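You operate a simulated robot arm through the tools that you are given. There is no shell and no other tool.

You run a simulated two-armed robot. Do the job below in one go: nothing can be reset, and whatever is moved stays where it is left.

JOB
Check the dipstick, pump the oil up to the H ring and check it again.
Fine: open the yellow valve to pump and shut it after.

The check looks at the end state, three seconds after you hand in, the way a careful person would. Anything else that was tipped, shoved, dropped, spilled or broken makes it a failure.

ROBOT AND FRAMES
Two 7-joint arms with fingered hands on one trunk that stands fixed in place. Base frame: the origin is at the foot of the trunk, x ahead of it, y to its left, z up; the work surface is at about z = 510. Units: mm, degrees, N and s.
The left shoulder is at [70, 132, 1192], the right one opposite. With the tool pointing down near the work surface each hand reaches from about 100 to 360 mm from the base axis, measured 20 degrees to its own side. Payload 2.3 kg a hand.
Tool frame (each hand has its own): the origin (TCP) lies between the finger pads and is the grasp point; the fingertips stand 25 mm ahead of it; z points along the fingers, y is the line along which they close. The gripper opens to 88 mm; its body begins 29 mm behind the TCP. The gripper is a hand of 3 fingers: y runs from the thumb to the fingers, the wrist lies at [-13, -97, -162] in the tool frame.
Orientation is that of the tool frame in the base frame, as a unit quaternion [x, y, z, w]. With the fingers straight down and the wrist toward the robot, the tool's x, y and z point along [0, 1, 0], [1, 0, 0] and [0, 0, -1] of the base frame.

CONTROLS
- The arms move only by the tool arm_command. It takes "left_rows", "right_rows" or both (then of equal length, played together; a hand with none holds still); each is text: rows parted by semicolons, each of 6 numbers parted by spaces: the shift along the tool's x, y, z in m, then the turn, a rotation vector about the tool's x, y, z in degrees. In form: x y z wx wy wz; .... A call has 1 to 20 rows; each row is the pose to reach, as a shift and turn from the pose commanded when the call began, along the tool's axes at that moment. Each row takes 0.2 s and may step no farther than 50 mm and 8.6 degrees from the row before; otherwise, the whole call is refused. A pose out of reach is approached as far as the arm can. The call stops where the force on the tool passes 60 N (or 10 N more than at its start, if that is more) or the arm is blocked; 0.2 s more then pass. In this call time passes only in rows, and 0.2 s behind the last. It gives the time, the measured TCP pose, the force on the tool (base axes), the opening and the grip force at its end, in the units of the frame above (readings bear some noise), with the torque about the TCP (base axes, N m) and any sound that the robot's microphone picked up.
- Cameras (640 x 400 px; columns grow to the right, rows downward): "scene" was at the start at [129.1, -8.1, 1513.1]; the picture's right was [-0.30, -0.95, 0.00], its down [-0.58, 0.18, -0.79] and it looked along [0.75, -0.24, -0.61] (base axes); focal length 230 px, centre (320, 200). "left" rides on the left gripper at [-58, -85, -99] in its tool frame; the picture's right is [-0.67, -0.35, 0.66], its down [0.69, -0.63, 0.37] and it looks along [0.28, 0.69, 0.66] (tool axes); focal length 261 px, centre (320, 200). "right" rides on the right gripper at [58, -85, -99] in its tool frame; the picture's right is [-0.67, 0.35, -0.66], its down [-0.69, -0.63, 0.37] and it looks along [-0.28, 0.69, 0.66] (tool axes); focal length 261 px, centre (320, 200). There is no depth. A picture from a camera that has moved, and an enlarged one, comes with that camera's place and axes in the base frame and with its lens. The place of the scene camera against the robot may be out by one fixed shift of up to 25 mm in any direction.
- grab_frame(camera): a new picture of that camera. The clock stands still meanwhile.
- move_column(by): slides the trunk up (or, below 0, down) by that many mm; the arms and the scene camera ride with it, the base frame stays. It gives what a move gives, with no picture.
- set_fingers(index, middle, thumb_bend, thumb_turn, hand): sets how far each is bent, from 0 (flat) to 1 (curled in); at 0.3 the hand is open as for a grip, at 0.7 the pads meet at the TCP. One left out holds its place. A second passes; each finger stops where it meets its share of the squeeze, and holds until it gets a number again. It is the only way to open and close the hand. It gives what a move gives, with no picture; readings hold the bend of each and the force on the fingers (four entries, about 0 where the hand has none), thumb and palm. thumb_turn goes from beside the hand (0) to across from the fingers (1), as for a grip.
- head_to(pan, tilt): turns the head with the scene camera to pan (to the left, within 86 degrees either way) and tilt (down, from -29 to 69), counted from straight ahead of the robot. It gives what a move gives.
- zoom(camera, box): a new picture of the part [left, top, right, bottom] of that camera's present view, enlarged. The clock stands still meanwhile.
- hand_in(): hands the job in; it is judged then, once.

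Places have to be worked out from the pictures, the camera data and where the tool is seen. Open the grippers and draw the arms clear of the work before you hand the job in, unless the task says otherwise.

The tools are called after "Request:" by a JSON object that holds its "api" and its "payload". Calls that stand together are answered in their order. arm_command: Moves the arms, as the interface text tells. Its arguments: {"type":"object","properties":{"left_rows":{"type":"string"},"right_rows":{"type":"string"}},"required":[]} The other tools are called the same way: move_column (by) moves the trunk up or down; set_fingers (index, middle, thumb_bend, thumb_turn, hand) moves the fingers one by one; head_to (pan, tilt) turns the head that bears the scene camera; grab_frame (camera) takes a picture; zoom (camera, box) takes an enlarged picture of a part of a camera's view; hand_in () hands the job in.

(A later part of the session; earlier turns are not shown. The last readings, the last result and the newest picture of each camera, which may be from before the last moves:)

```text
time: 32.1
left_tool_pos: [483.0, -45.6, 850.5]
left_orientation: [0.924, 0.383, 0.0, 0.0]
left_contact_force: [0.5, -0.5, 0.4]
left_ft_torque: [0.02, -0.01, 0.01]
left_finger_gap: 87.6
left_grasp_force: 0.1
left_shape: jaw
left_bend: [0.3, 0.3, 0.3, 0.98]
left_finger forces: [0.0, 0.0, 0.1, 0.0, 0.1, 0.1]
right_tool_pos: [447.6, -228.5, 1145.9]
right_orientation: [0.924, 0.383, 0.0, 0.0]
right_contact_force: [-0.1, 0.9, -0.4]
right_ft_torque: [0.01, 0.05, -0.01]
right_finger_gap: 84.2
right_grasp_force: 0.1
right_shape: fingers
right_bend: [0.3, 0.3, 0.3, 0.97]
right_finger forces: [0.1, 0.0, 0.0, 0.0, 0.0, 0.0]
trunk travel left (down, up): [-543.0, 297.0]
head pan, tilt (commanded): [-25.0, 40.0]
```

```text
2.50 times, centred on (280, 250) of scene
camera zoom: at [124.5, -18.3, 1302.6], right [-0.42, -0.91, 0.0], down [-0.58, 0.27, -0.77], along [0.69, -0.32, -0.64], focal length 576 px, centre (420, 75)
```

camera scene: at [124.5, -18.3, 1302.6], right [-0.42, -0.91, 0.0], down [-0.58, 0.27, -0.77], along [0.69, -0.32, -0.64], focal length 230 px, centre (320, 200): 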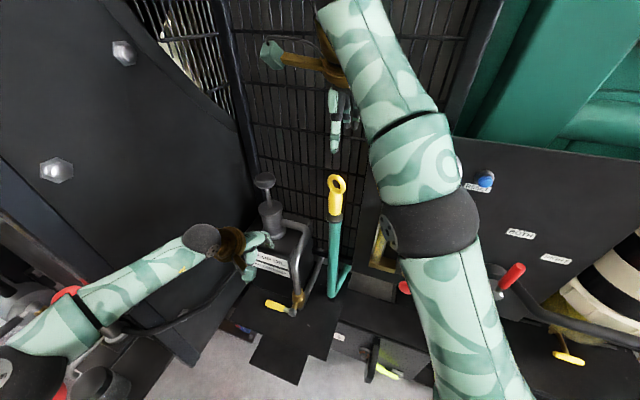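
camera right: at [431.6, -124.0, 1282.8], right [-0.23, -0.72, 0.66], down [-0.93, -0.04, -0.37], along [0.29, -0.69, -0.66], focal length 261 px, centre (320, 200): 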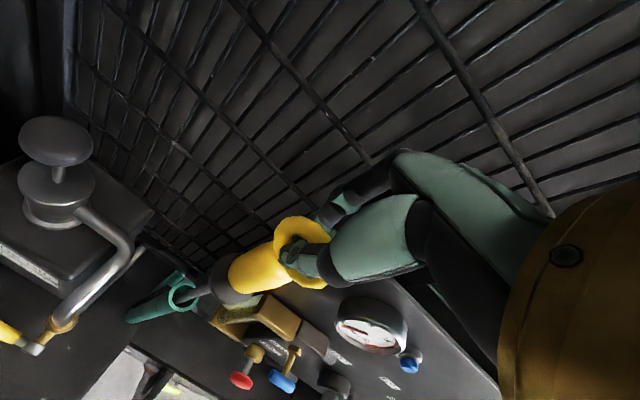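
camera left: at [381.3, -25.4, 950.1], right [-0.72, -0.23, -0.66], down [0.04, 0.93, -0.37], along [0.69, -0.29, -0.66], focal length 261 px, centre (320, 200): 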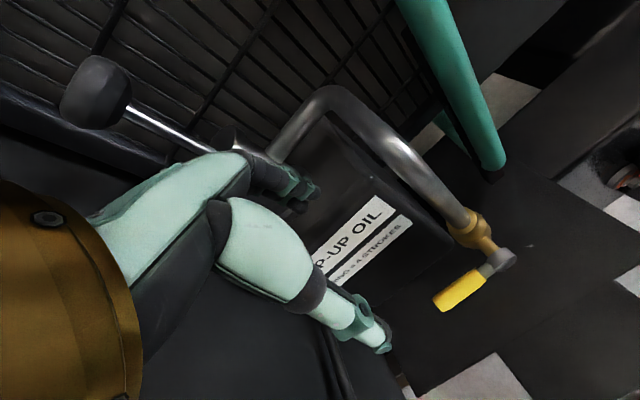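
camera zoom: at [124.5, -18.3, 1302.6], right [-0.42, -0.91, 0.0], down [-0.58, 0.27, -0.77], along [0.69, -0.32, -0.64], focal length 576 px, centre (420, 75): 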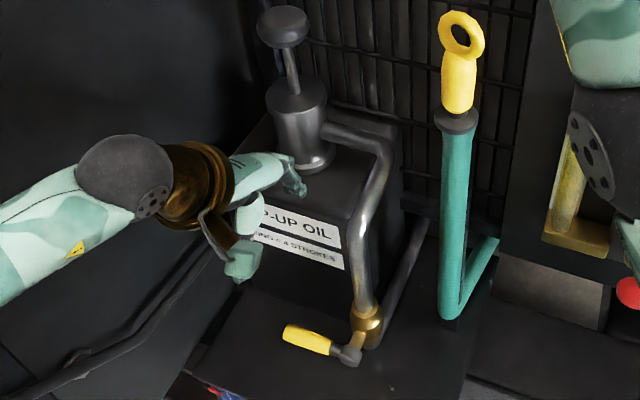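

The yellow handle's middle is at about (477, -52, 607). I narrow the left hand's opening and lower it to z ≈ 660 above the handle, then look.

Request:
{"api": "set_fingers", "payload": {"hand": "left", "index": 0.43, "middle": 0.43, "thumb_bend": 0.43}}

Request:
{"api": "arm_command", "payload": {"left_rows": "-0.0008 0.0002 0.021 0 0 0; -0.0015 0.0003 0.042 0 0 0; -0.0023 0.0004 0.063 0 0 0; -0.003 0.0006 0.084 0 0 0; -0.0038 0.0007 0.105 0 0 0; -0.0046 0.0008 0.126 0 0 0; -0.0053 0.001 0.147 0 0 0; -0.006 0.0011 0.168 0 0 0; -0.0068 0.0013 0.19 0 0 0"}}

Request:
{"api": "grab_frame", "payload": {"camera": "left"}}

Request:
{"api": "zoom", "payload": {"camera": "scene", "box": [200, 190, 360, 350]}}

```text
time: 33.1
left_tool_pos: [482.0, -44.4, 850.7]
left_orientation: [0.924, 0.383, 0.0, 0.001]
left_contact_force: [-0.1, 0.4, -1.0]
left_ft_torque: [0.0, 0.01, 0.04]
left_finger_gap: 57.5
left_grasp_force: 0.2
left_shape: fingers
left_bend: [0.43, 0.43, 0.43, 0.98]
left_finger forces: [0.0, 0.0, 0.1, 0.0, 0.0, 0.0]
right_tool_pos: [447.0, -227.9, 1146.1]
right_orientation: [0.924, 0.383, -0.001, 0.0]
right_contact_force: [0.3, -0.4, 0.3]
right_ft_torque: [0.0, 0.02, 0.0]
right_finger_gap: 84.3
right_grasp_force: 0.0
right_shape: fingers
right_bend: [0.3, 0.3, 0.3, 0.97]
right_finger forces: [0.0, 0.0, 0.0, 0.0, 0.0, 0.0]
trunk travel left (down, up): [-543.0, 297.0]
head pan, tilt (commanded): [-25.0, 40.0]
```

```text
time: 35.1
left_tool_pos: [478.3, -50.8, 661.7]
left_orientation: [0.924, 0.383, 0.0, 0.0]
left_contact_force: [-0.4, -0.2, 0.2]
left_ft_torque: [-0.01, 0.03, 0.03]
left_finger_gap: 57.7
left_grasp_force: 0.0
left_shape: fingers
left_bend: [0.43, 0.43, 0.43, 0.98]
left_finger forces: [0.1, 0.1, 0.0, 0.0, 0.1, 0.0]
right_tool_pos: [446.9, -228.2, 1145.2]
right_orientation: [0.924, 0.383, 0.0, 0.0]
right_contact_force: [0.1, -1.2, 0.0]
right_ft_torque: [0.03, 0.02, 0.04]
right_finger_gap: 84.4
right_grasp_force: 0.0
right_shape: fingers
right_bend: [0.3, 0.3, 0.3, 0.97]
right_finger forces: [0.0, 0.0, 0.0, 0.1, 0.0, 0.0]
trunk travel left (down, up): [-543.0, 297.0]
head pan, tilt (commanded): [-25.0, 40.0]
```

```text
taken
camera left: at [376.7, -31.5, 760.5], right [-0.72, -0.23, -0.66], down [0.04, 0.93, -0.37], along [0.69, -0.29, -0.66], focal length 261 px, centre (320, 200)
```

left: 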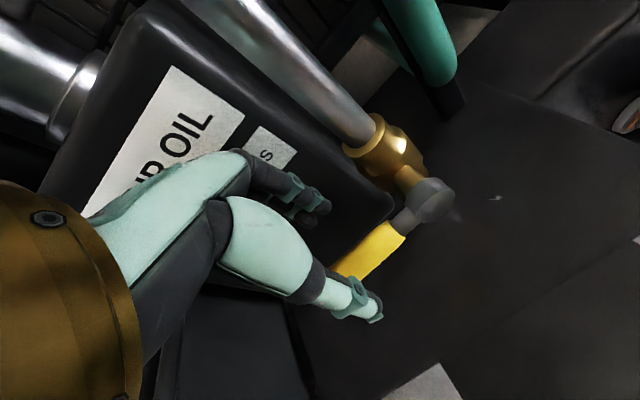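

```text
2.50 times, centred on (280, 270) of scene
camera zoom: at [124.0, -18.2, 1302.7], right [-0.42, -0.91, 0.0], down [-0.58, 0.27, -0.77], along [0.69, -0.32, -0.64], focal length 576 px, centre (420, 25)
```

zoom: 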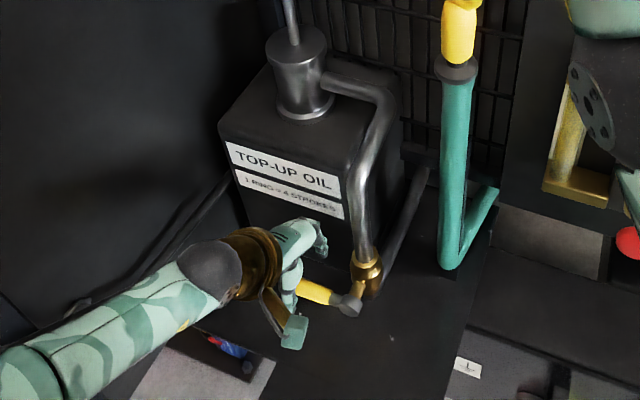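

The handle is directly below the grasp point. I lower 52 mm to straddle it.

Request:
{"api": "arm_command", "payload": {"left_rows": "0 0 0.01 0 0 0; 0 0 0.02 0 0 0; 0 0 0.03 0 0 0; 0 0 0.04 0 0 0; 0 0 0.052 0 0 0"}}

Request:
{"api": "grab_frame", "payload": {"camera": "left"}}

Request:
{"api": "zoom", "payload": {"camera": "scene", "box": [220, 220, 360, 340]}}

```text
time: 36.3
left_tool_pos: [488.9, -47.6, 615.7]
left_orientation: [0.906, 0.421, 0.041, 0.018]
left_contact_force: [0.5, 0.4, 0.8]
left_ft_torque: [0.01, 0.0, -0.03]
left_finger_gap: 57.6
left_grasp_force: 0.2
left_shape: fingers
left_bend: [0.43, 0.43, 0.43, 0.98]
left_finger forces: [0.0, 0.1, 0.0, 0.0, 0.1, 0.1]
left hand out of reach, approached as far as the arm can: row 4, 5
right_tool_pos: [446.6, -228.9, 1145.9]
right_orientation: [0.924, 0.383, 0.001, 0.0]
right_contact_force: [0.1, -0.1, -0.2]
right_ft_torque: [-0.02, 0.01, -0.03]
right_finger_gap: 84.4
right_grasp_force: 0.2
right_shape: fingers
right_bend: [0.3, 0.3, 0.3, 0.97]
right_finger forces: [0.1, 0.0, 0.0, 0.0, 0.0, 0.0]
trunk travel left (down, up): [-543.0, 297.0]
head pan, tilt (commanded): [-25.0, 40.0]
```

```text
taken
camera left: at [377.1, -37.0, 706.4], right [-0.64, -0.29, -0.72], down [-0.01, 0.93, -0.37], along [0.77, -0.23, -0.59], focal length 261 px, centre (320, 200)
```

left: 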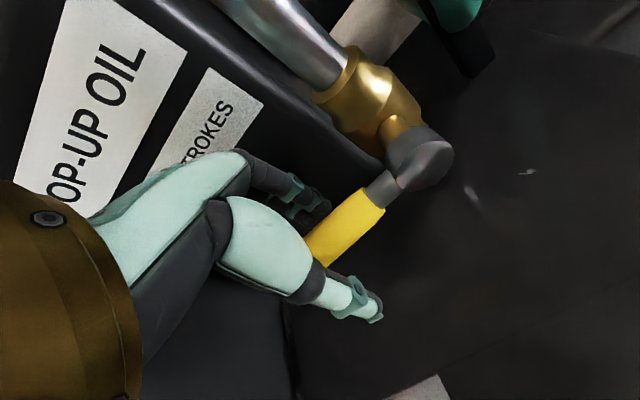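

```text
3.33 times, centred on (290, 280) of scene
camera zoom: at [123.8, -18.1, 1302.7], right [-0.42, -0.91, 0.0], down [-0.58, 0.27, -0.77], along [0.69, -0.32, -0.64], focal length 768 px, centre (420, -67)
```

zoom: 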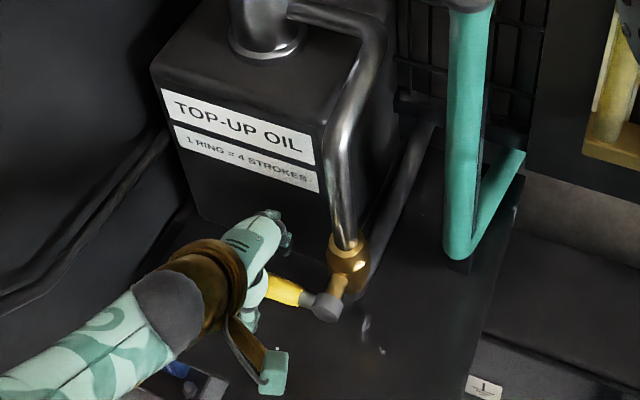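

The left arm ran out of reach and tilted slightly at the bottom. I go back up to the previous pose and will lower the trunk instead (the right hand stays just clear above the dipstick ring).

Request:
{"api": "arm_command", "payload": {"left_rows": "0 0 -0.012 0 0 0; 0 0 -0.025 0 0 0; 0 0 -0.038 0 0 0; 0 0 -0.052 0 0 0"}}

Request:
{"api": "move_column", "payload": {"by": -40}}

Request:
{"api": "grab_frame", "payload": {"camera": "left"}}

Request:
{"api": "grab_frame", "payload": {"camera": "scene"}}

Request:
{"api": "grab_frame", "payload": {"camera": "right"}}

```text
time: 37.3
left_tool_pos: [478.0, -51.1, 662.1]
left_orientation: [0.924, 0.382, 0.0, 0.0]
left_contact_force: [-0.1, -0.2, -0.1]
left_ft_torque: [0.0, 0.04, 0.02]
left_finger_gap: 57.6
left_grasp_force: 0.1
left_shape: fingers
left_bend: [0.43, 0.43, 0.43, 0.98]
left_finger forces: [0.0, 0.0, 0.0, 0.0, 0.0, 0.0]
left hand out of reach, approached as far as the arm can: row 1, 2
right_tool_pos: [447.8, -228.2, 1145.2]
right_orientation: [0.924, 0.383, 0.001, 0.0]
right_contact_force: [0.3, -0.6, 0.5]
right_ft_torque: [-0.01, -0.01, -0.04]
right_finger_gap: 84.6
right_grasp_force: 0.1
right_shape: fingers
right_bend: [0.3, 0.3, 0.3, 0.97]
right_finger forces: [0.1, 0.0, 0.2, 0.0, 0.0, 0.1]
trunk travel left (down, up): [-543.0, 297.0]
head pan, tilt (commanded): [-25.0, 40.0]
```

```text
time: 38.1
left_tool_pos: [477.6, -50.7, 621.7]
left_orientation: [0.924, 0.382, 0.0, 0.0]
left_contact_force: [-0.5, 0.2, 0.6]
left_ft_torque: [-0.04, -0.02, -0.02]
left_finger_gap: 57.5
left_grasp_force: 0.1
left_shape: fingers
left_bend: [0.43, 0.43, 0.43, 0.98]
left_finger forces: [0.1, 0.2, 0.0, 0.0, 0.0, 0.0]
right_tool_pos: [447.4, -229.1, 1107.0]
right_orientation: [0.924, 0.383, -0.001, 0.0]
right_contact_force: [-0.6, -0.1, 0.2]
right_ft_torque: [0.03, -0.03, -0.02]
right_finger_gap: 84.5
right_grasp_force: 0.2
right_shape: fingers
right_bend: [0.3, 0.3, 0.3, 0.97]
right_finger forces: [0.0, 0.1, 0.1, 0.0, 0.1, 0.0]
trunk travel left (down, up): [-503.0, 337.0]
head pan, tilt (commanded): [-25.0, 40.0]
```

```text
taken
camera left: at [376.4, -31.1, 721.3], right [-0.72, -0.23, -0.66], down [0.04, 0.93, -0.37], along [0.69, -0.29, -0.66], focal length 261 px, centre (320, 200)
```

left: 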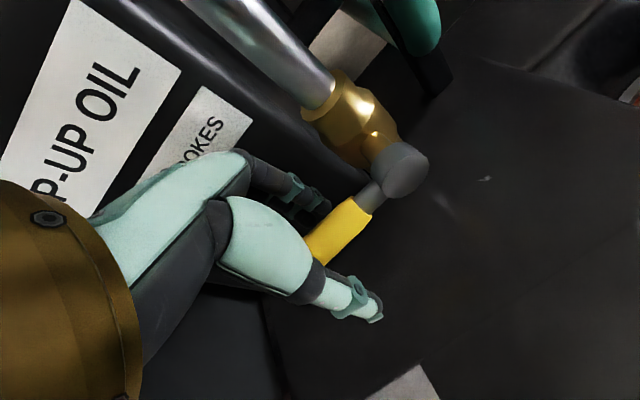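

```text
taken
camera scene: at [123.5, -18.1, 1262.6], right [-0.42, -0.91, 0.0], down [-0.58, 0.27, -0.77], along [0.69, -0.32, -0.64], focal length 230 px, centre (320, 200)
```

scene: 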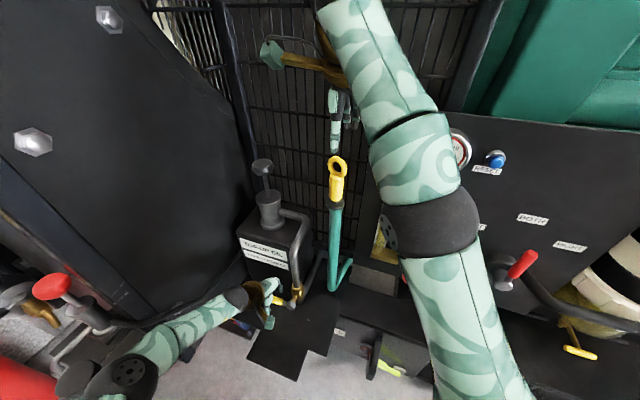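

```text
taken
camera right: at [427.0, -128.1, 1206.4], right [-0.23, -0.72, 0.66], down [-0.93, -0.04, -0.37], along [0.29, -0.69, -0.66], focal length 261 px, centre (320, 200)
```

right: 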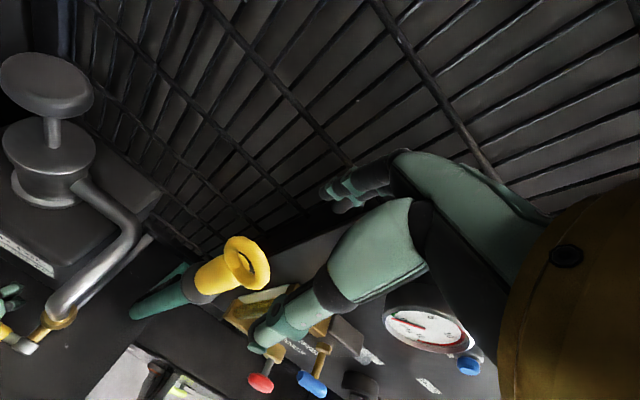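

Good: the pose is straight again and the handle lies between the left thumb and fingers. I lower 13 mm more and gently close the left hand on the handle.

Request:
{"api": "move_column", "payload": {"by": -13}}

Request:
{"api": "set_fingers", "payload": {"hand": "left", "index": 0.7, "middle": 0.7, "thumb_bend": 0.7}}

Request:
{"api": "grab_frame", "payload": {"camera": "left"}}

Request:
{"api": "zoom", "payload": {"camera": "scene", "box": [220, 200, 360, 320]}}

```text
time: 38.7
left_tool_pos: [477.8, -50.0, 608.0]
left_orientation: [0.923, 0.384, 0.0, 0.0]
left_contact_force: [0.1, -0.3, -0.9]
left_ft_torque: [0.0, 0.01, -0.01]
left_finger_gap: 57.3
left_grasp_force: 0.0
left_shape: fingers
left_bend: [0.43, 0.43, 0.43, 0.98]
left_finger forces: [0.0, 0.1, 0.0, 0.0, 0.0, 0.0]
right_tool_pos: [447.5, -229.0, 1093.2]
right_orientation: [0.924, 0.383, 0.0, 0.0]
right_contact_force: [0.6, 0.5, 0.6]
right_ft_torque: [0.02, -0.01, 0.03]
right_finger_gap: 84.3
right_grasp_force: 0.1
right_shape: fingers
right_bend: [0.3, 0.3, 0.3, 0.97]
right_finger forces: [0.0, 0.1, 0.0, 0.0, 0.0, 0.0]
trunk travel left (down, up): [-490.0, 350.0]
head pan, tilt (commanded): [-25.0, 40.0]
```

```text
time: 39.7
left_tool_pos: [477.3, -50.3, 607.8]
left_orientation: [0.924, 0.383, 0.0, 0.0]
left_contact_force: [0.0, 0.8, -0.9]
left_ft_torque: [-0.01, -0.01, -0.03]
left_finger_gap: 0.7
left_grasp_force: 1.4
left_shape: fingers
left_bend: [0.69, 0.7, 0.68, 0.98]
left_finger forces: [0.8, 0.0, 0.0, 0.1, 1.7, 0.0]
right_tool_pos: [448.5, -228.9, 1092.5]
right_orientation: [0.924, 0.383, -0.001, 0.0]
right_contact_force: [0.6, 0.0, 0.8]
right_ft_torque: [-0.06, -0.02, -0.02]
right_finger_gap: 84.5
right_grasp_force: 0.0
right_shape: fingers
right_bend: [0.3, 0.3, 0.3, 0.97]
right_finger forces: [0.0, 0.0, 0.1, 0.1, 0.1, 0.0]
trunk travel left (down, up): [-490.0, 350.0]
head pan, tilt (commanded): [-25.0, 40.0]
```

```text
taken
camera left: at [376.6, -31.0, 708.3], right [-0.72, -0.23, -0.66], down [0.04, 0.93, -0.37], along [0.69, -0.29, -0.66], focal length 261 px, centre (320, 200)
```

left: 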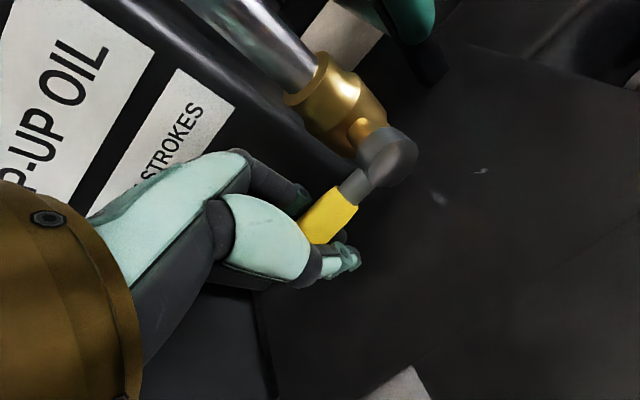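

```text
3.33 times, centred on (290, 260) of scene
camera zoom: at [123.8, -17.9, 1249.7], right [-0.42, -0.91, 0.0], down [-0.58, 0.27, -0.77], along [0.69, -0.32, -0.64], focal length 768 px, centre (420, 0)
```

zoom: 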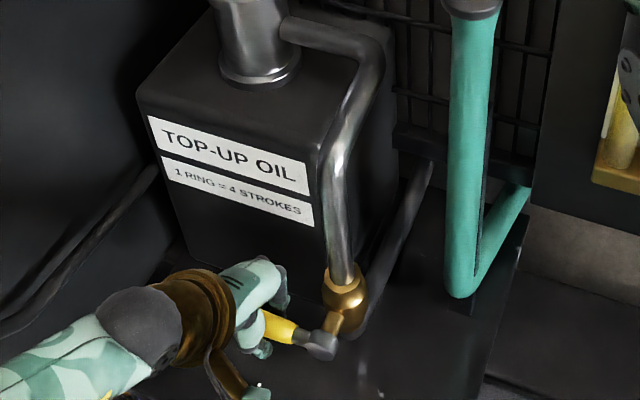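

The pads met with nothing between them, so the handle is probably caged between the pads and the palm. I raise the left hand 8 mm in small steps and watch the force to see whether the lever follows.

Request:
{"api": "arm_command", "payload": {"left_rows": "0 0 -0.002 0 0 0; 0 0 -0.004 0 0 0; 0 0 -0.006 0 0 0; 0 0 -0.008 0 0 0"}}

Request:
{"api": "zoom", "payload": {"camera": "left", "box": [240, 120, 440, 320]}}

Request:
{"api": "zoom", "payload": {"camera": "scene", "box": [240, 240, 340, 320]}}

```text
time: 40.7
left_tool_pos: [478.7, -50.9, 616.2]
left_orientation: [0.924, 0.382, 0.0, 0.0]
left_contact_force: [-1.7, 1.3, -3.9]
left_ft_torque: [0.02, -0.05, -0.01]
left_finger_gap: 2.3
left_grasp_force: 2.2
left_shape: fingers
left_bend: [0.69, 0.7, 0.68, 0.97]
left_finger forces: [1.3, 0.0, 0.0, 0.0, 3.1, 0.0]
right_tool_pos: [448.5, -228.9, 1093.6]
right_orientation: [0.924, 0.382, 0.0, 0.0]
right_contact_force: [0.0, -0.1, 0.8]
right_ft_torque: [0.02, -0.03, 0.0]
right_finger_gap: 84.1
right_grasp_force: 0.0
right_shape: fingers
right_bend: [0.3, 0.3, 0.3, 0.97]
right_finger forces: [0.1, 0.1, 0.1, 0.0, 0.1, 0.1]
trunk travel left (down, up): [-490.0, 350.0]
head pan, tilt (commanded): [-25.0, 40.0]
```

```text
2.00 times, centred on (340, 220) of left
camera zoom: at [377.1, -30.9, 716.3], right [-0.72, -0.23, -0.66], down [0.04, 0.93, -0.37], along [0.69, -0.29, -0.66], focal length 521 px, centre (280, 160)
```

zoom: 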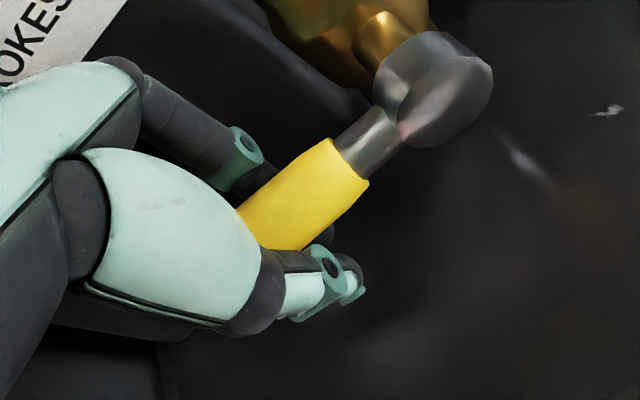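

```text
5.00 times, centred on (290, 280) of scene
camera zoom: at [124.5, -18.0, 1249.6], right [-0.42, -0.91, 0.0], down [-0.58, 0.27, -0.77], along [0.69, -0.32, -0.64], focal length 1152 px, centre (470, -200)
```

zoom: 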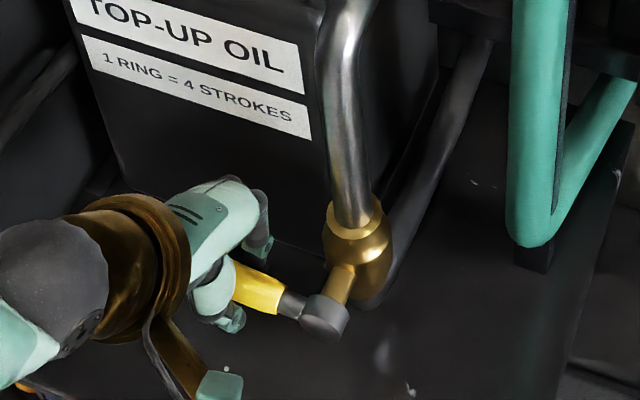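

The handle is caged: the fingers wrap beneath it and a 4 N pull shows contact. I raise 6 mm more, slowly, to see if it yields.

Request:
{"api": "arm_command", "payload": {"left_rows": "0 0 -0.0015 0 0 0; 0 0 -0.003 0 0 0; 0 0 -0.0045 0 0 0; 0 0 -0.006 0 0 0"}}

Request:
{"api": "zoom", "payload": {"camera": "left", "box": [240, 120, 440, 320]}}

Request:
{"api": "zoom", "payload": {"camera": "scene", "box": [240, 240, 340, 320]}}

```text
time: 41.7
left_tool_pos: [478.3, -50.7, 623.0]
left_orientation: [0.924, 0.383, -0.001, 0.001]
left_contact_force: [-0.5, 0.8, -4.2]
left_ft_torque: [-0.02, -0.01, 0.02]
left_finger_gap: 2.7
left_grasp_force: 2.3
left_shape: fingers
left_bend: [0.69, 0.7, 0.67, 0.97]
left_finger forces: [1.7, 0.1, 0.0, 0.0, 3.2, 0.0]
right_tool_pos: [448.2, -228.9, 1092.9]
right_orientation: [0.924, 0.383, 0.001, 0.0]
right_contact_force: [0.8, 0.0, -0.4]
right_ft_torque: [-0.02, 0.0, 0.03]
right_finger_gap: 84.5
right_grasp_force: 0.0
right_shape: fingers
right_bend: [0.3, 0.3, 0.3, 0.97]
right_finger forces: [0.1, 0.0, 0.0, 0.0, 0.0, 0.1]
trunk travel left (down, up): [-490.0, 350.0]
head pan, tilt (commanded): [-25.0, 40.0]
```

```text
2.00 times, centred on (340, 220) of left
camera zoom: at [376.9, -31.0, 722.2], right [-0.72, -0.23, -0.65], down [0.04, 0.93, -0.37], along [0.69, -0.29, -0.66], focal length 521 px, centre (280, 160)
```

zoom: 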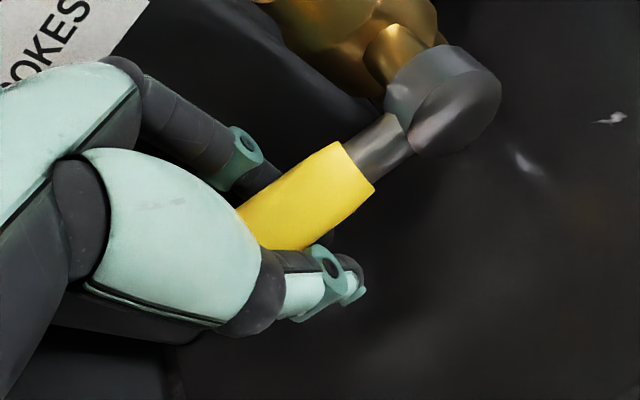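

```text
5.00 times, centred on (290, 280) of scene
camera zoom: at [124.5, -18.1, 1249.6], right [-0.42, -0.91, 0.0], down [-0.58, 0.27, -0.77], along [0.69, -0.32, -0.64], focal length 1152 px, centre (470, -200)
```

zoom: 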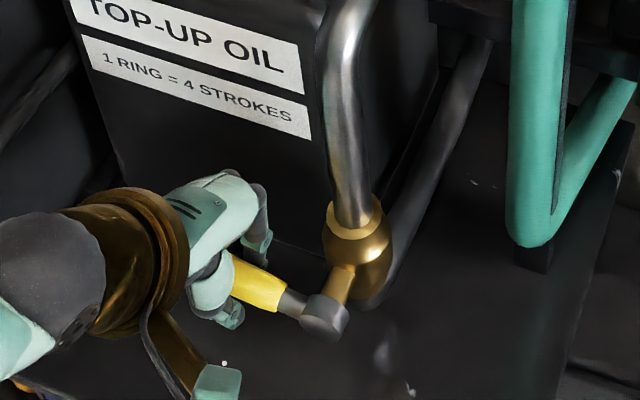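

The lever turns upward with only about 4 N, so up is the opening direction. I carry it along its arc to about 50°.

Request:
{"api": "arm_command", "payload": {"left_rows": "0.002 0 -0.004 0 0 0; 0.004 0 -0.009 0 0 0; 0.0055 0 -0.0143 0 0 0; 0.0045 0 -0.018 0 0 0; 0.0025 0 -0.0215 0 0 0; 0.0005 0 -0.025 0 0 0; -0.0018 0 -0.0285 0 0 0; -0.004 0 -0.0316 0 0 0; -0.0063 0 -0.0347 0 0 0; -0.009 0 -0.0376 0 0 0; -0.012 0 -0.0404 0 0 0; -0.0147 0 -0.0431 0 0 0"}}

Request:
{"api": "grab_frame", "payload": {"camera": "left"}}

Request:
{"api": "zoom", "payload": {"camera": "scene", "box": [240, 240, 340, 320]}}

Request:
{"api": "zoom", "payload": {"camera": "right", "box": [0, 240, 160, 400]}}

```text
time: 44.3
left_tool_pos: [468.9, -59.8, 665.5]
left_orientation: [0.923, 0.384, -0.001, 0.0]
left_contact_force: [2.5, 2.7, -2.5]
left_ft_torque: [0.06, -0.05, -0.01]
left_finger_gap: 6.7
left_grasp_force: 5.1
left_shape: fingers
left_bend: [0.66, 0.7, 0.66, 0.97]
left_finger forces: [5.0, 0.1, 0.0, 0.0, 4.3, 0.1]
right_tool_pos: [448.4, -227.3, 1092.8]
right_orientation: [0.924, 0.383, 0.001, 0.0]
right_contact_force: [-0.7, -0.5, 0.1]
right_ft_torque: [0.02, -0.06, 0.03]
right_finger_gap: 84.4
right_grasp_force: 0.0
right_shape: fingers
right_bend: [0.3, 0.3, 0.3, 0.97]
right_finger forces: [0.0, 0.1, 0.1, 0.1, 0.0, 0.0]
trunk travel left (down, up): [-490.0, 350.0]
head pan, tilt (commanded): [-25.0, 40.0]
```

```text
taken
camera left: at [367.4, -40.8, 765.1], right [-0.72, -0.23, -0.65], down [0.04, 0.93, -0.37], along [0.69, -0.29, -0.66], focal length 261 px, centre (320, 200)
```

left: 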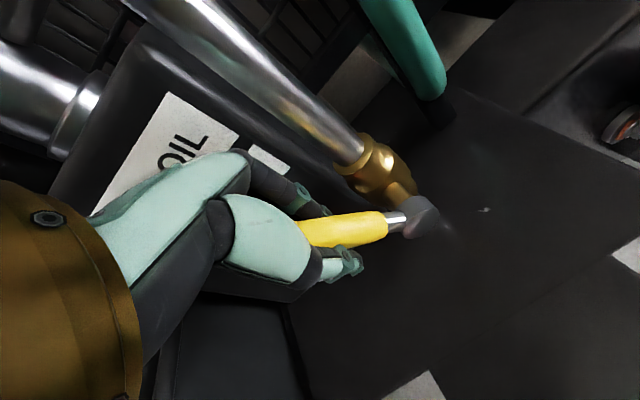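

```text
5.00 times, centred on (290, 280) of scene
camera zoom: at [125.0, -17.3, 1249.6], right [-0.42, -0.91, 0.0], down [-0.58, 0.27, -0.77], along [0.69, -0.32, -0.64], focal length 1152 px, centre (470, -200)
```

zoom: 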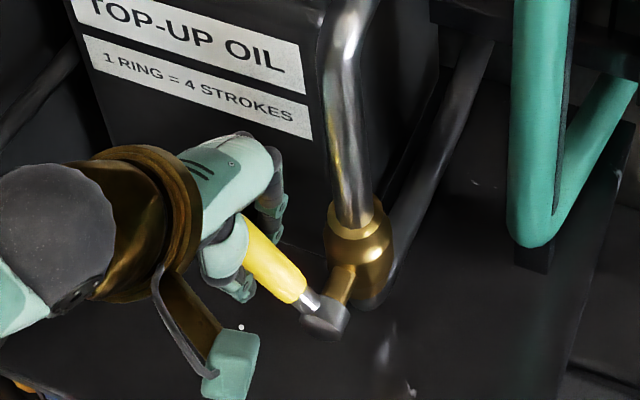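

```text
2.50 times, centred on (80, 320) of right
camera zoom: at [428.5, -127.3, 1193.0], right [-0.23, -0.72, 0.66], down [-0.93, -0.04, -0.37], along [0.29, -0.69, -0.66], focal length 652 px, centre (920, -100)
```

zoom: 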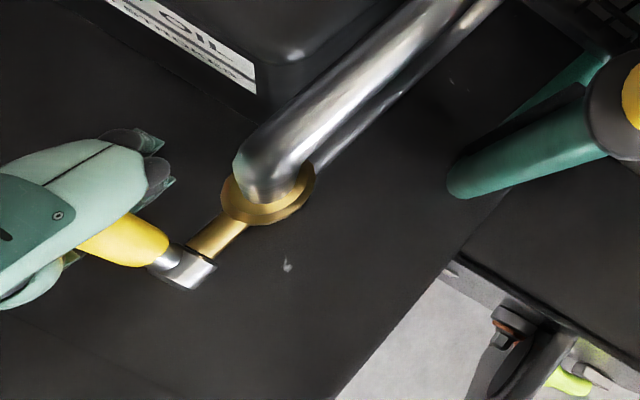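

The lever is at about 50° and forces stay small. I continue the arc toward vertical.

Request:
{"api": "arm_command", "payload": {"left_rows": "-0.0024 0 -0.0018 0 0 0; -0.0047 0 -0.0036 0 0 0; -0.0072 0 -0.0052 0 0 0; -0.0097 0 -0.0068 0 0 0; -0.0124 0 -0.0082 0 0 0; -0.015 0 -0.0095 0 0 0; -0.0177 0 -0.0107 0 0 0; -0.0204 0 -0.0118 0 0 0; -0.0232 0 -0.0127 0 0 0; -0.0261 0 -0.0136 0 0 0; -0.029 0 -0.0143 0 0 0; -0.0319 0 -0.0149 0 0 0"}}

Request:
{"api": "grab_frame", "payload": {"camera": "left"}}

Request:
{"api": "zoom", "payload": {"camera": "scene", "box": [240, 240, 340, 320]}}

Request:
{"api": "zoom", "payload": {"camera": "right", "box": [0, 240, 160, 400]}}

```text
time: 46.9
left_tool_pos: [446.6, -81.5, 679.6]
left_orientation: [0.923, 0.384, 0.0, 0.001]
left_contact_force: [11.6, 7.6, 1.8]
left_ft_torque: [0.15, -0.26, 0.11]
left_finger_gap: 6.6
left_grasp_force: 7.7
left_shape: fingers
left_bend: [0.66, 0.7, 0.67, 0.99]
left_finger forces: [11.8, 0.0, 0.1, 0.0, 3.2, 0.0]
right_tool_pos: [451.1, -225.7, 1092.7]
right_orientation: [0.923, 0.384, -0.002, 0.001]
right_contact_force: [-0.9, 0.0, 0.0]
right_ft_torque: [0.01, -0.03, -0.01]
right_finger_gap: 84.3
right_grasp_force: 0.0
right_shape: fingers
right_bend: [0.3, 0.3, 0.3, 0.97]
right_finger forces: [0.0, 0.0, 0.0, 0.0, 0.1, 0.1]
trunk travel left (down, up): [-490.0, 350.0]
head pan, tilt (commanded): [-25.0, 40.0]
```

```text
taken
camera left: at [345.9, -61.6, 779.4], right [-0.72, -0.23, -0.65], down [0.04, 0.93, -0.37], along [0.69, -0.29, -0.66], focal length 261 px, centre (320, 200)
```

left: 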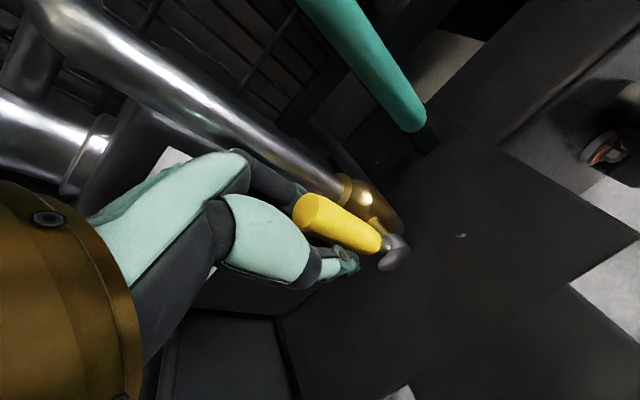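

```text
5.00 times, centred on (290, 280) of scene
camera zoom: at [126.9, -15.4, 1249.4], right [-0.42, -0.91, 0.0], down [-0.59, 0.27, -0.76], along [0.69, -0.32, -0.64], focal length 1152 px, centre (470, -200)
```

zoom: 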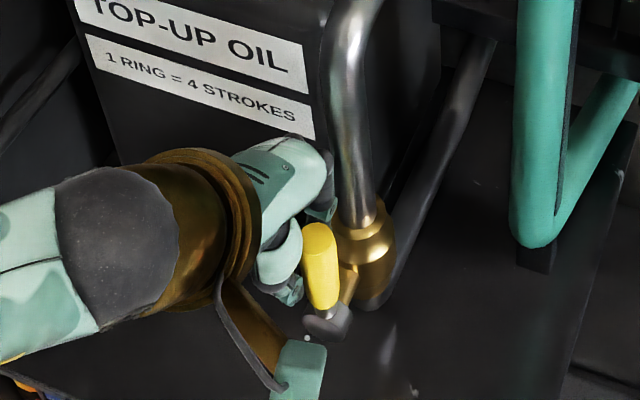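

```text
2.50 times, centred on (80, 320) of right
camera zoom: at [430.3, -125.3, 1192.6], right [-0.22, -0.72, 0.66], down [-0.93, -0.04, -0.36], along [0.29, -0.69, -0.66], focal length 652 px, centre (920, -100)
```

zoom: 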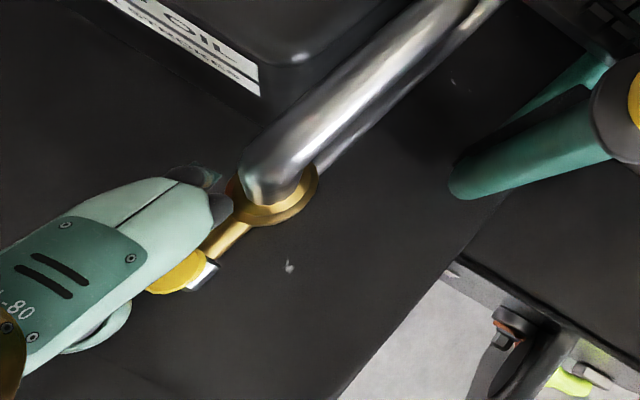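

The lever is now about 85° up and the side force is 14 N; a finger may be touching the brass body. I zoom in to see what touches what.

Request:
{"api": "zoom", "payload": {"camera": "left", "box": [250, 140, 430, 300]}}

Request:
{"api": "zoom", "payload": {"camera": "scene", "box": [285, 270, 325, 310]}}

Request:
{"api": "zoom", "payload": {"camera": "right", "box": [20, 270, 100, 330]}}

```text
2.50 times, centred on (340, 220) of left
camera zoom: at [345.9, -61.6, 779.4], right [-0.72, -0.23, -0.65], down [0.04, 0.93, -0.37], along [0.69, -0.29, -0.66], focal length 652 px, centre (270, 150)
```

zoom: 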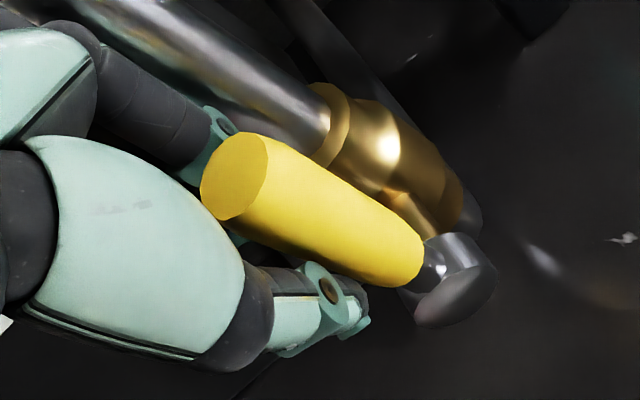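

```text
10.00 times, centred on (305, 290) of scene
camera zoom: at [126.9, -15.4, 1249.4], right [-0.42, -0.91, 0.0], down [-0.59, 0.27, -0.76], along [0.69, -0.32, -0.64], focal length 2304 px, centre (470, -700)
```

zoom: 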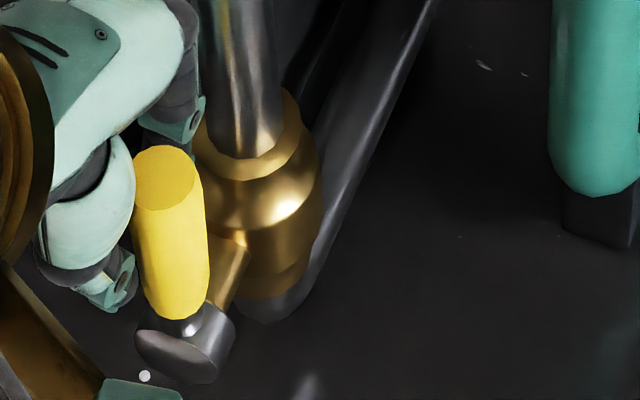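

```text
6.67 times, centred on (60, 300) of right
camera zoom: at [430.3, -125.3, 1192.6], right [-0.22, -0.72, 0.66], down [-0.93, -0.04, -0.36], along [0.29, -0.69, -0.66], focal length 1738 px, centre (2053, -467)
```

zoom: 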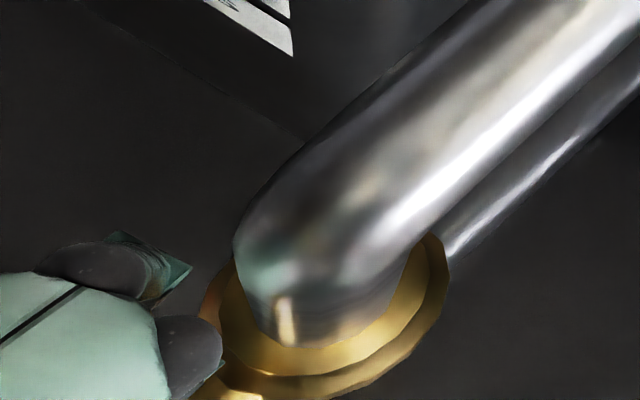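

The lever stands vertical, in line with the pipe, and the rising force suggests the end stop. I back the left hand off 25 mm sideways and check that the lever stays.

Request:
{"api": "arm_command", "payload": {"left_rows": "0.005 0 0 0 0 0; 0.010 0 0 0 0 0; 0.018 0 0 0 0 0; 0.026 0 0 0 0 0; 0.034 0 0 0 0 0"}}

Request:
{"api": "zoom", "payload": {"camera": "left", "box": [250, 120, 450, 300]}}

Request:
{"api": "zoom", "payload": {"camera": "scene", "box": [260, 250, 340, 310]}}

```text
time: 48.1
left_tool_pos: [470.3, -59.3, 679.9]
left_orientation: [0.924, 0.383, 0.0, 0.0]
left_contact_force: [0.6, 0.2, 0.5]
left_ft_torque: [0.0, -0.01, -0.04]
left_finger_gap: 0.2
left_grasp_force: 0.0
left_shape: fingers
left_bend: [0.7, 0.7, 0.7, 0.98]
left_finger forces: [0.0, 0.1, 0.0, 0.0, 0.0, 0.0]
right_tool_pos: [447.8, -227.7, 1093.6]
right_orientation: [0.924, 0.383, 0.0, 0.0]
right_contact_force: [-1.1, 0.4, 0.5]
right_ft_torque: [-0.02, -0.01, 0.04]
right_finger_gap: 84.3
right_grasp_force: 0.0
right_shape: fingers
right_bend: [0.3, 0.3, 0.3, 0.97]
right_finger forces: [0.0, 0.0, 0.0, 0.0, 0.0, 0.0]
trunk travel left (down, up): [-490.0, 350.0]
head pan, tilt (commanded): [-25.0, 40.0]
```

```text
2.22 times, centred on (350, 210) of left
camera zoom: at [367.8, -39.9, 780.3], right [-0.72, -0.23, -0.66], down [0.04, 0.93, -0.37], along [0.69, -0.29, -0.66], focal length 579 px, centre (253, 178)
```

zoom: 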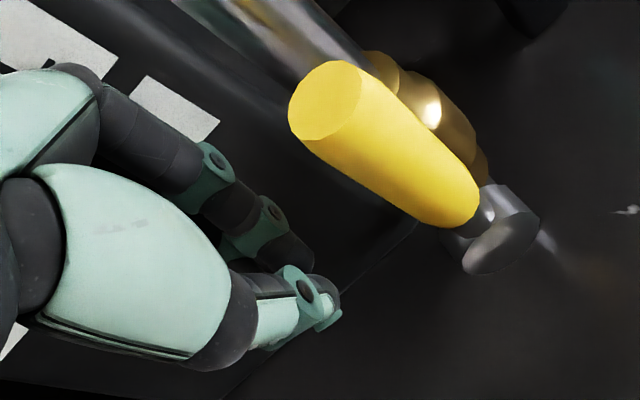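

```text
6.67 times, centred on (300, 280) of scene
camera zoom: at [123.8, -17.9, 1249.7], right [-0.42, -0.91, 0.0], down [-0.58, 0.27, -0.77], along [0.69, -0.32, -0.64], focal length 1536 px, centre (453, -333)
```

zoom: 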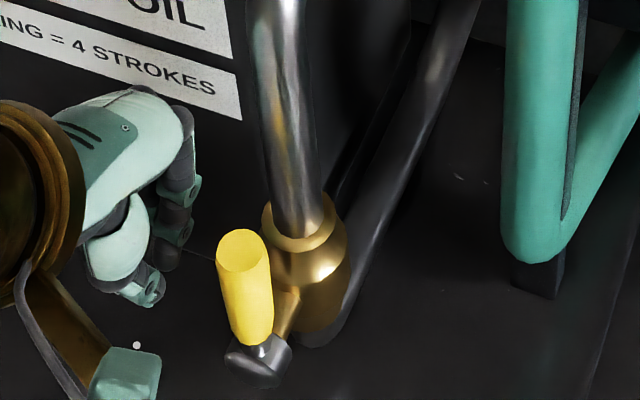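

The valve lever stays upright: open. Next is the pump; I raise the trunk 110 mm so that the right arm can reach over the pump knob, with the left hand clear of the lever.

Request:
{"api": "move_column", "payload": {"by": 110}}

Request:
{"api": "set_fingers", "payload": {"hand": "right", "index": 1.0, "middle": 1.0, "thumb_bend": 1.0}}

Request:
{"api": "grab_frame", "payload": {"camera": "right"}}

Request:
{"api": "grab_frame", "payload": {"camera": "scene"}}

Request:
{"api": "grab_frame", "payload": {"camera": "left"}}

```text
time: 49.6
left_tool_pos: [470.1, -59.6, 790.9]
left_orientation: [0.924, 0.383, 0.0, 0.0]
left_contact_force: [-0.6, -0.7, -0.1]
left_ft_torque: [0.01, 0.0, 0.0]
left_finger_gap: 0.1
left_grasp_force: 0.0
left_shape: fingers
left_bend: [0.7, 0.7, 0.7, 0.98]
left_finger forces: [0.1, 0.1, 0.0, 0.1, 0.0, 0.0]
right_tool_pos: [447.9, -228.8, 1202.8]
right_orientation: [0.924, 0.383, 0.0, 0.0]
right_contact_force: [0.8, 0.7, -0.2]
right_ft_torque: [-0.01, 0.0, 0.01]
right_finger_gap: 84.5
right_grasp_force: 0.0
right_shape: fingers
right_bend: [0.3, 0.3, 0.3, 0.97]
right_finger forces: [0.1, 0.0, 0.0, 0.0, 0.0, 0.0]
trunk travel left (down, up): [-600.0, 240.0]
head pan, tilt (commanded): [-25.0, 40.0]
```

```text
time: 50.6
left_tool_pos: [469.7, -59.1, 789.9]
left_orientation: [0.924, 0.383, 0.0, 0.0]
left_contact_force: [0.0, -0.6, -0.4]
left_ft_torque: [0.03, -0.03, -0.01]
left_finger_gap: 0.0
left_grasp_force: 0.1
left_shape: fingers
left_bend: [0.7, 0.7, 0.7, 0.98]
left_finger forces: [0.1, 0.0, 0.0, 0.1, 0.0, 0.0]
right_tool_pos: [448.4, -227.7, 1203.6]
right_orientation: [0.924, 0.383, 0.0, 0.0]
right_contact_force: [-0.1, 0.7, -1.4]
right_ft_torque: [0.02, 0.0, -0.03]
right_finger_gap: 14.1
right_grasp_force: 0.1
right_shape: fingers
right_bend: [0.89, 1.0, 0.97, 0.92]
right_finger forces: [0.0, 0.0, 0.1, 0.1, 0.1, 0.0]
trunk travel left (down, up): [-600.0, 240.0]
head pan, tilt (commanded): [-25.0, 40.0]
```

```text
taken
camera right: at [427.3, -128.2, 1303.4], right [-0.23, -0.72, 0.66], down [-0.93, -0.04, -0.37], along [0.29, -0.69, -0.66], focal length 261 px, centre (320, 200)
```

right: 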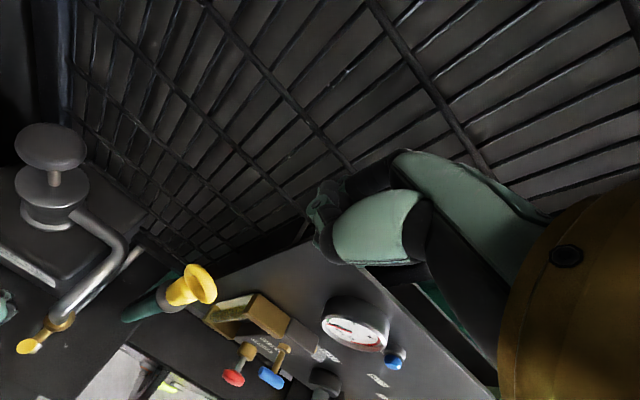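

```text
taken
camera scene: at [123.8, -18.1, 1359.7], right [-0.42, -0.91, 0.0], down [-0.58, 0.27, -0.77], along [0.69, -0.32, -0.64], focal length 230 px, centre (320, 200)
```

scene: 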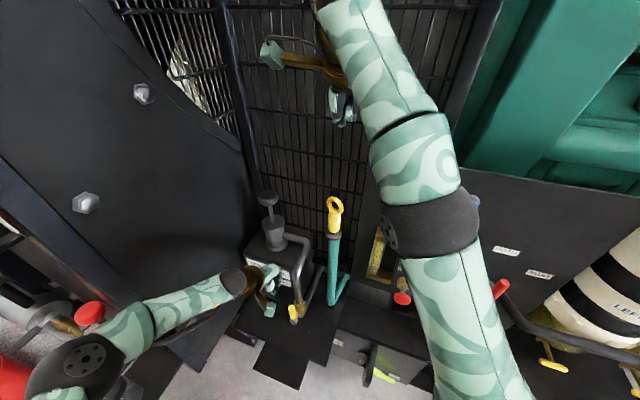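

```text
taken
camera left: at [367.8, -40.1, 890.3], right [-0.72, -0.23, -0.66], down [0.04, 0.93, -0.37], along [0.69, -0.29, -0.66], focal length 261 px, centre (320, 200)
```

left: 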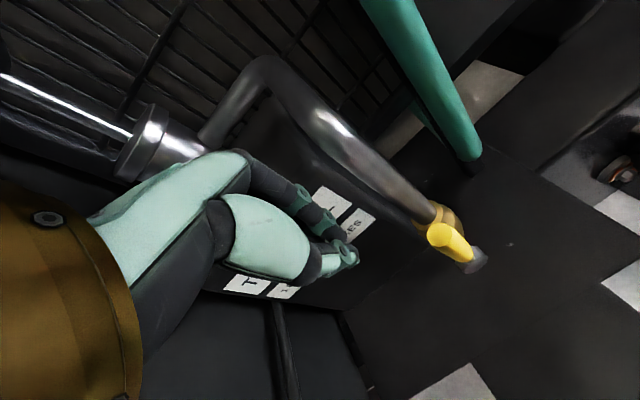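

The fist is formed, and the knob top is at about (621, -112, 965). I bring the right fist down-left to a point before the pump, turning it 65° back, well above the pipework.

Request:
{"api": "arm_command", "payload": {"right_rows": "0.005 0 0.012 0 0 -5; 0.012 0 0.024 0 0 -10; 0.02 0 0.036 0 0 -15; 0.028 0 0.046 0 0 -20; 0.036 0.001 0.055 0 0 -25; 0.045 0.001 0.063 0 0 -30; 0.054 0.001 0.07 0 0 -35; 0.063 0.002 0.077 0 0 -40; 0.072 0.002 0.084 0 0 -45; 0.08 0.002 0.09 0 0 -50; 0.087 0.002 0.095 0 0 -55; 0.094 0.003 0.099 0 0 -60; 0.0997 0.0028 0.103 0 0 -65"}}

Request:
{"api": "grab_frame", "payload": {"camera": "scene"}}

Request:
{"api": "grab_frame", "payload": {"camera": "right"}}

```text
time: 53.4
left_tool_pos: [469.5, -60.8, 790.6]
left_orientation: [0.924, 0.383, -0.001, 0.0]
left_contact_force: [-0.1, -0.2, -0.4]
left_ft_torque: [-0.02, 0.05, 0.01]
left_finger_gap: 0.0
left_grasp_force: 0.1
left_shape: fingers
left_bend: [0.7, 0.7, 0.7, 0.98]
left_finger forces: [0.0, 0.0, 0.0, 0.0, 0.1, 0.1]
right_tool_pos: [521.3, -159.9, 1098.5]
right_orientation: [0.573, 0.82, 0.0, 0.0]
right_contact_force: [-0.8, -0.7, -0.2]
right_ft_torque: [-0.01, -0.01, 0.01]
right_finger_gap: 14.3
right_grasp_force: 0.0
right_shape: fingers
right_bend: [0.9, 1.0, 0.98, 0.92]
right_finger forces: [0.0, 0.0, 0.0, 0.0, 0.1, 0.0]
trunk travel left (down, up): [-600.0, 240.0]
head pan, tilt (commanded): [-25.0, 40.0]
```

```text
taken
camera scene: at [124.3, -18.3, 1359.6], right [-0.42, -0.91, 0.0], down [-0.58, 0.27, -0.77], along [0.69, -0.32, -0.64], focal length 230 px, centre (320, 200)
```

scene: 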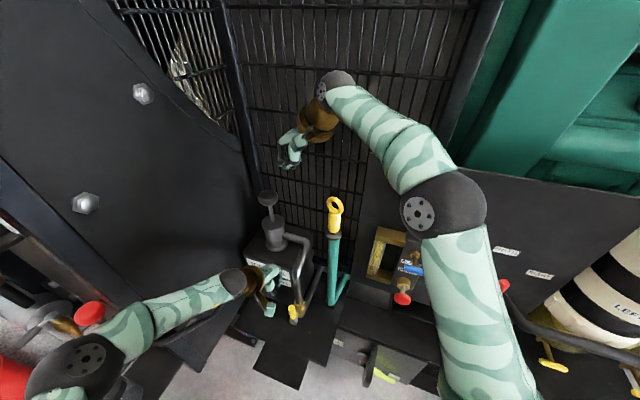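

```text
taken
camera right: at [419.7, -135.3, 1199.8], right [0.56, -0.51, 0.66], down [-0.36, -0.86, -0.37], along [0.75, -0.03, -0.66], focal length 261 px, centre (320, 200)
```

right: 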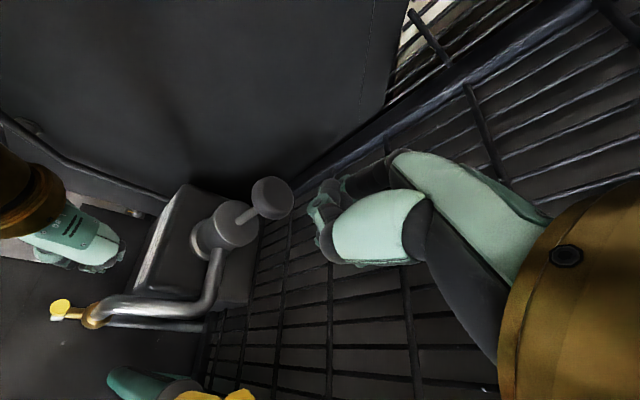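

The knob is confirmed around (622, -112), top z ≈ 970. I move the fist above the knob with a 20° forward tilt, to a height about 40 mm over it.

Request:
{"api": "arm_command", "payload": {"right_rows": "0.0011 0.0111 0.0088 -2 0 0; 0.0021 0.0223 0.0176 -4 0 0; 0.0032 0.0334 0.0264 -6 0 0; 0.0042 0.0446 0.0352 -8 0 0; 0.0053 0.0557 0.044 -10 0 0; 0.0064 0.0668 0.0528 -12 0 0; 0.0074 0.078 0.0616 -14 0 0; 0.0085 0.0891 0.0704 -16 0 0; 0.0095 0.1003 0.0792 -18 0 0; 0.0106 0.1114 0.088 -20 0 0"}}

Request:
{"api": "grab_frame", "payload": {"camera": "scene"}}

Request:
{"api": "grab_frame", "payload": {"camera": "right"}}

Request:
{"api": "grab_frame", "payload": {"camera": "left"}}

```text
time: 55.6
left_tool_pos: [470.0, -58.9, 789.4]
left_orientation: [0.924, 0.383, 0.001, -0.001]
left_contact_force: [-1.3, -0.2, -0.6]
left_ft_torque: [0.03, -0.01, 0.01]
left_finger_gap: 0.0
left_grasp_force: 0.0
left_shape: fingers
left_bend: [0.7, 0.7, 0.7, 0.98]
left_finger forces: [0.1, 0.1, 0.1, 0.0, 0.0, 0.0]
right_tool_pos: [621.7, -111.4, 1010.9]
right_orientation: [0.565, 0.807, 0.143, 0.099]
right_contact_force: [0.5, 0.0, 0.0]
right_ft_torque: [0.01, 0.0, -0.02]
right_finger_gap: 14.4
right_grasp_force: 0.1
right_shape: fingers
right_bend: [0.9, 1.0, 0.98, 0.92]
right_finger forces: [0.1, 0.0, 0.0, 0.0, 0.1, 0.0]
trunk travel left (down, up): [-600.0, 240.0]
head pan, tilt (commanded): [-25.0, 40.0]
```

```text
taken
camera scene: at [124.5, -18.1, 1359.6], right [-0.42, -0.91, 0.0], down [-0.58, 0.27, -0.77], along [0.69, -0.32, -0.64], focal length 230 px, centre (320, 200)
```

scene: 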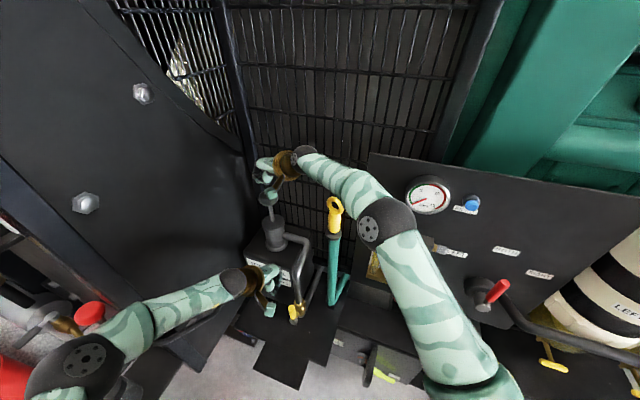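

```text
taken
camera right: at [494.5, -97.1, 1077.0], right [0.33, -0.59, 0.73], down [-0.2, -0.8, -0.56], along [0.92, 0.03, -0.38], focal length 261 px, centre (320, 200)
```

right: 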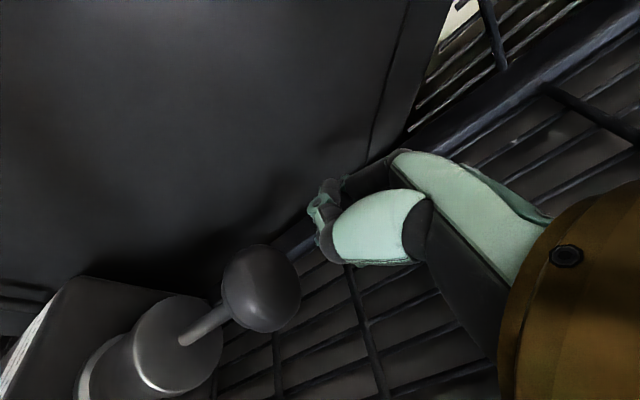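

```text
taken
camera left: at [368.2, -40.0, 890.2], right [-0.72, -0.23, -0.65], down [0.04, 0.93, -0.37], along [0.69, -0.29, -0.66], focal length 261 px, centre (320, 200)
```

left: 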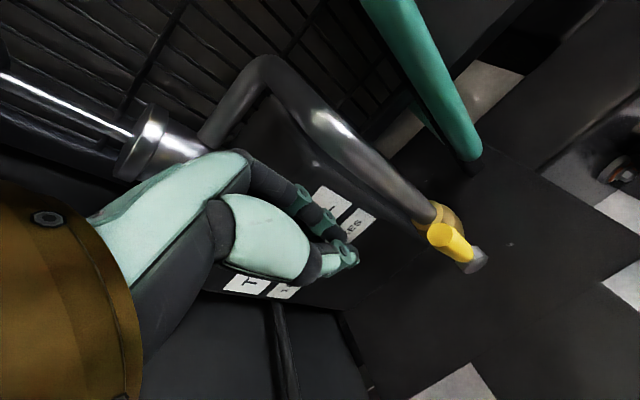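

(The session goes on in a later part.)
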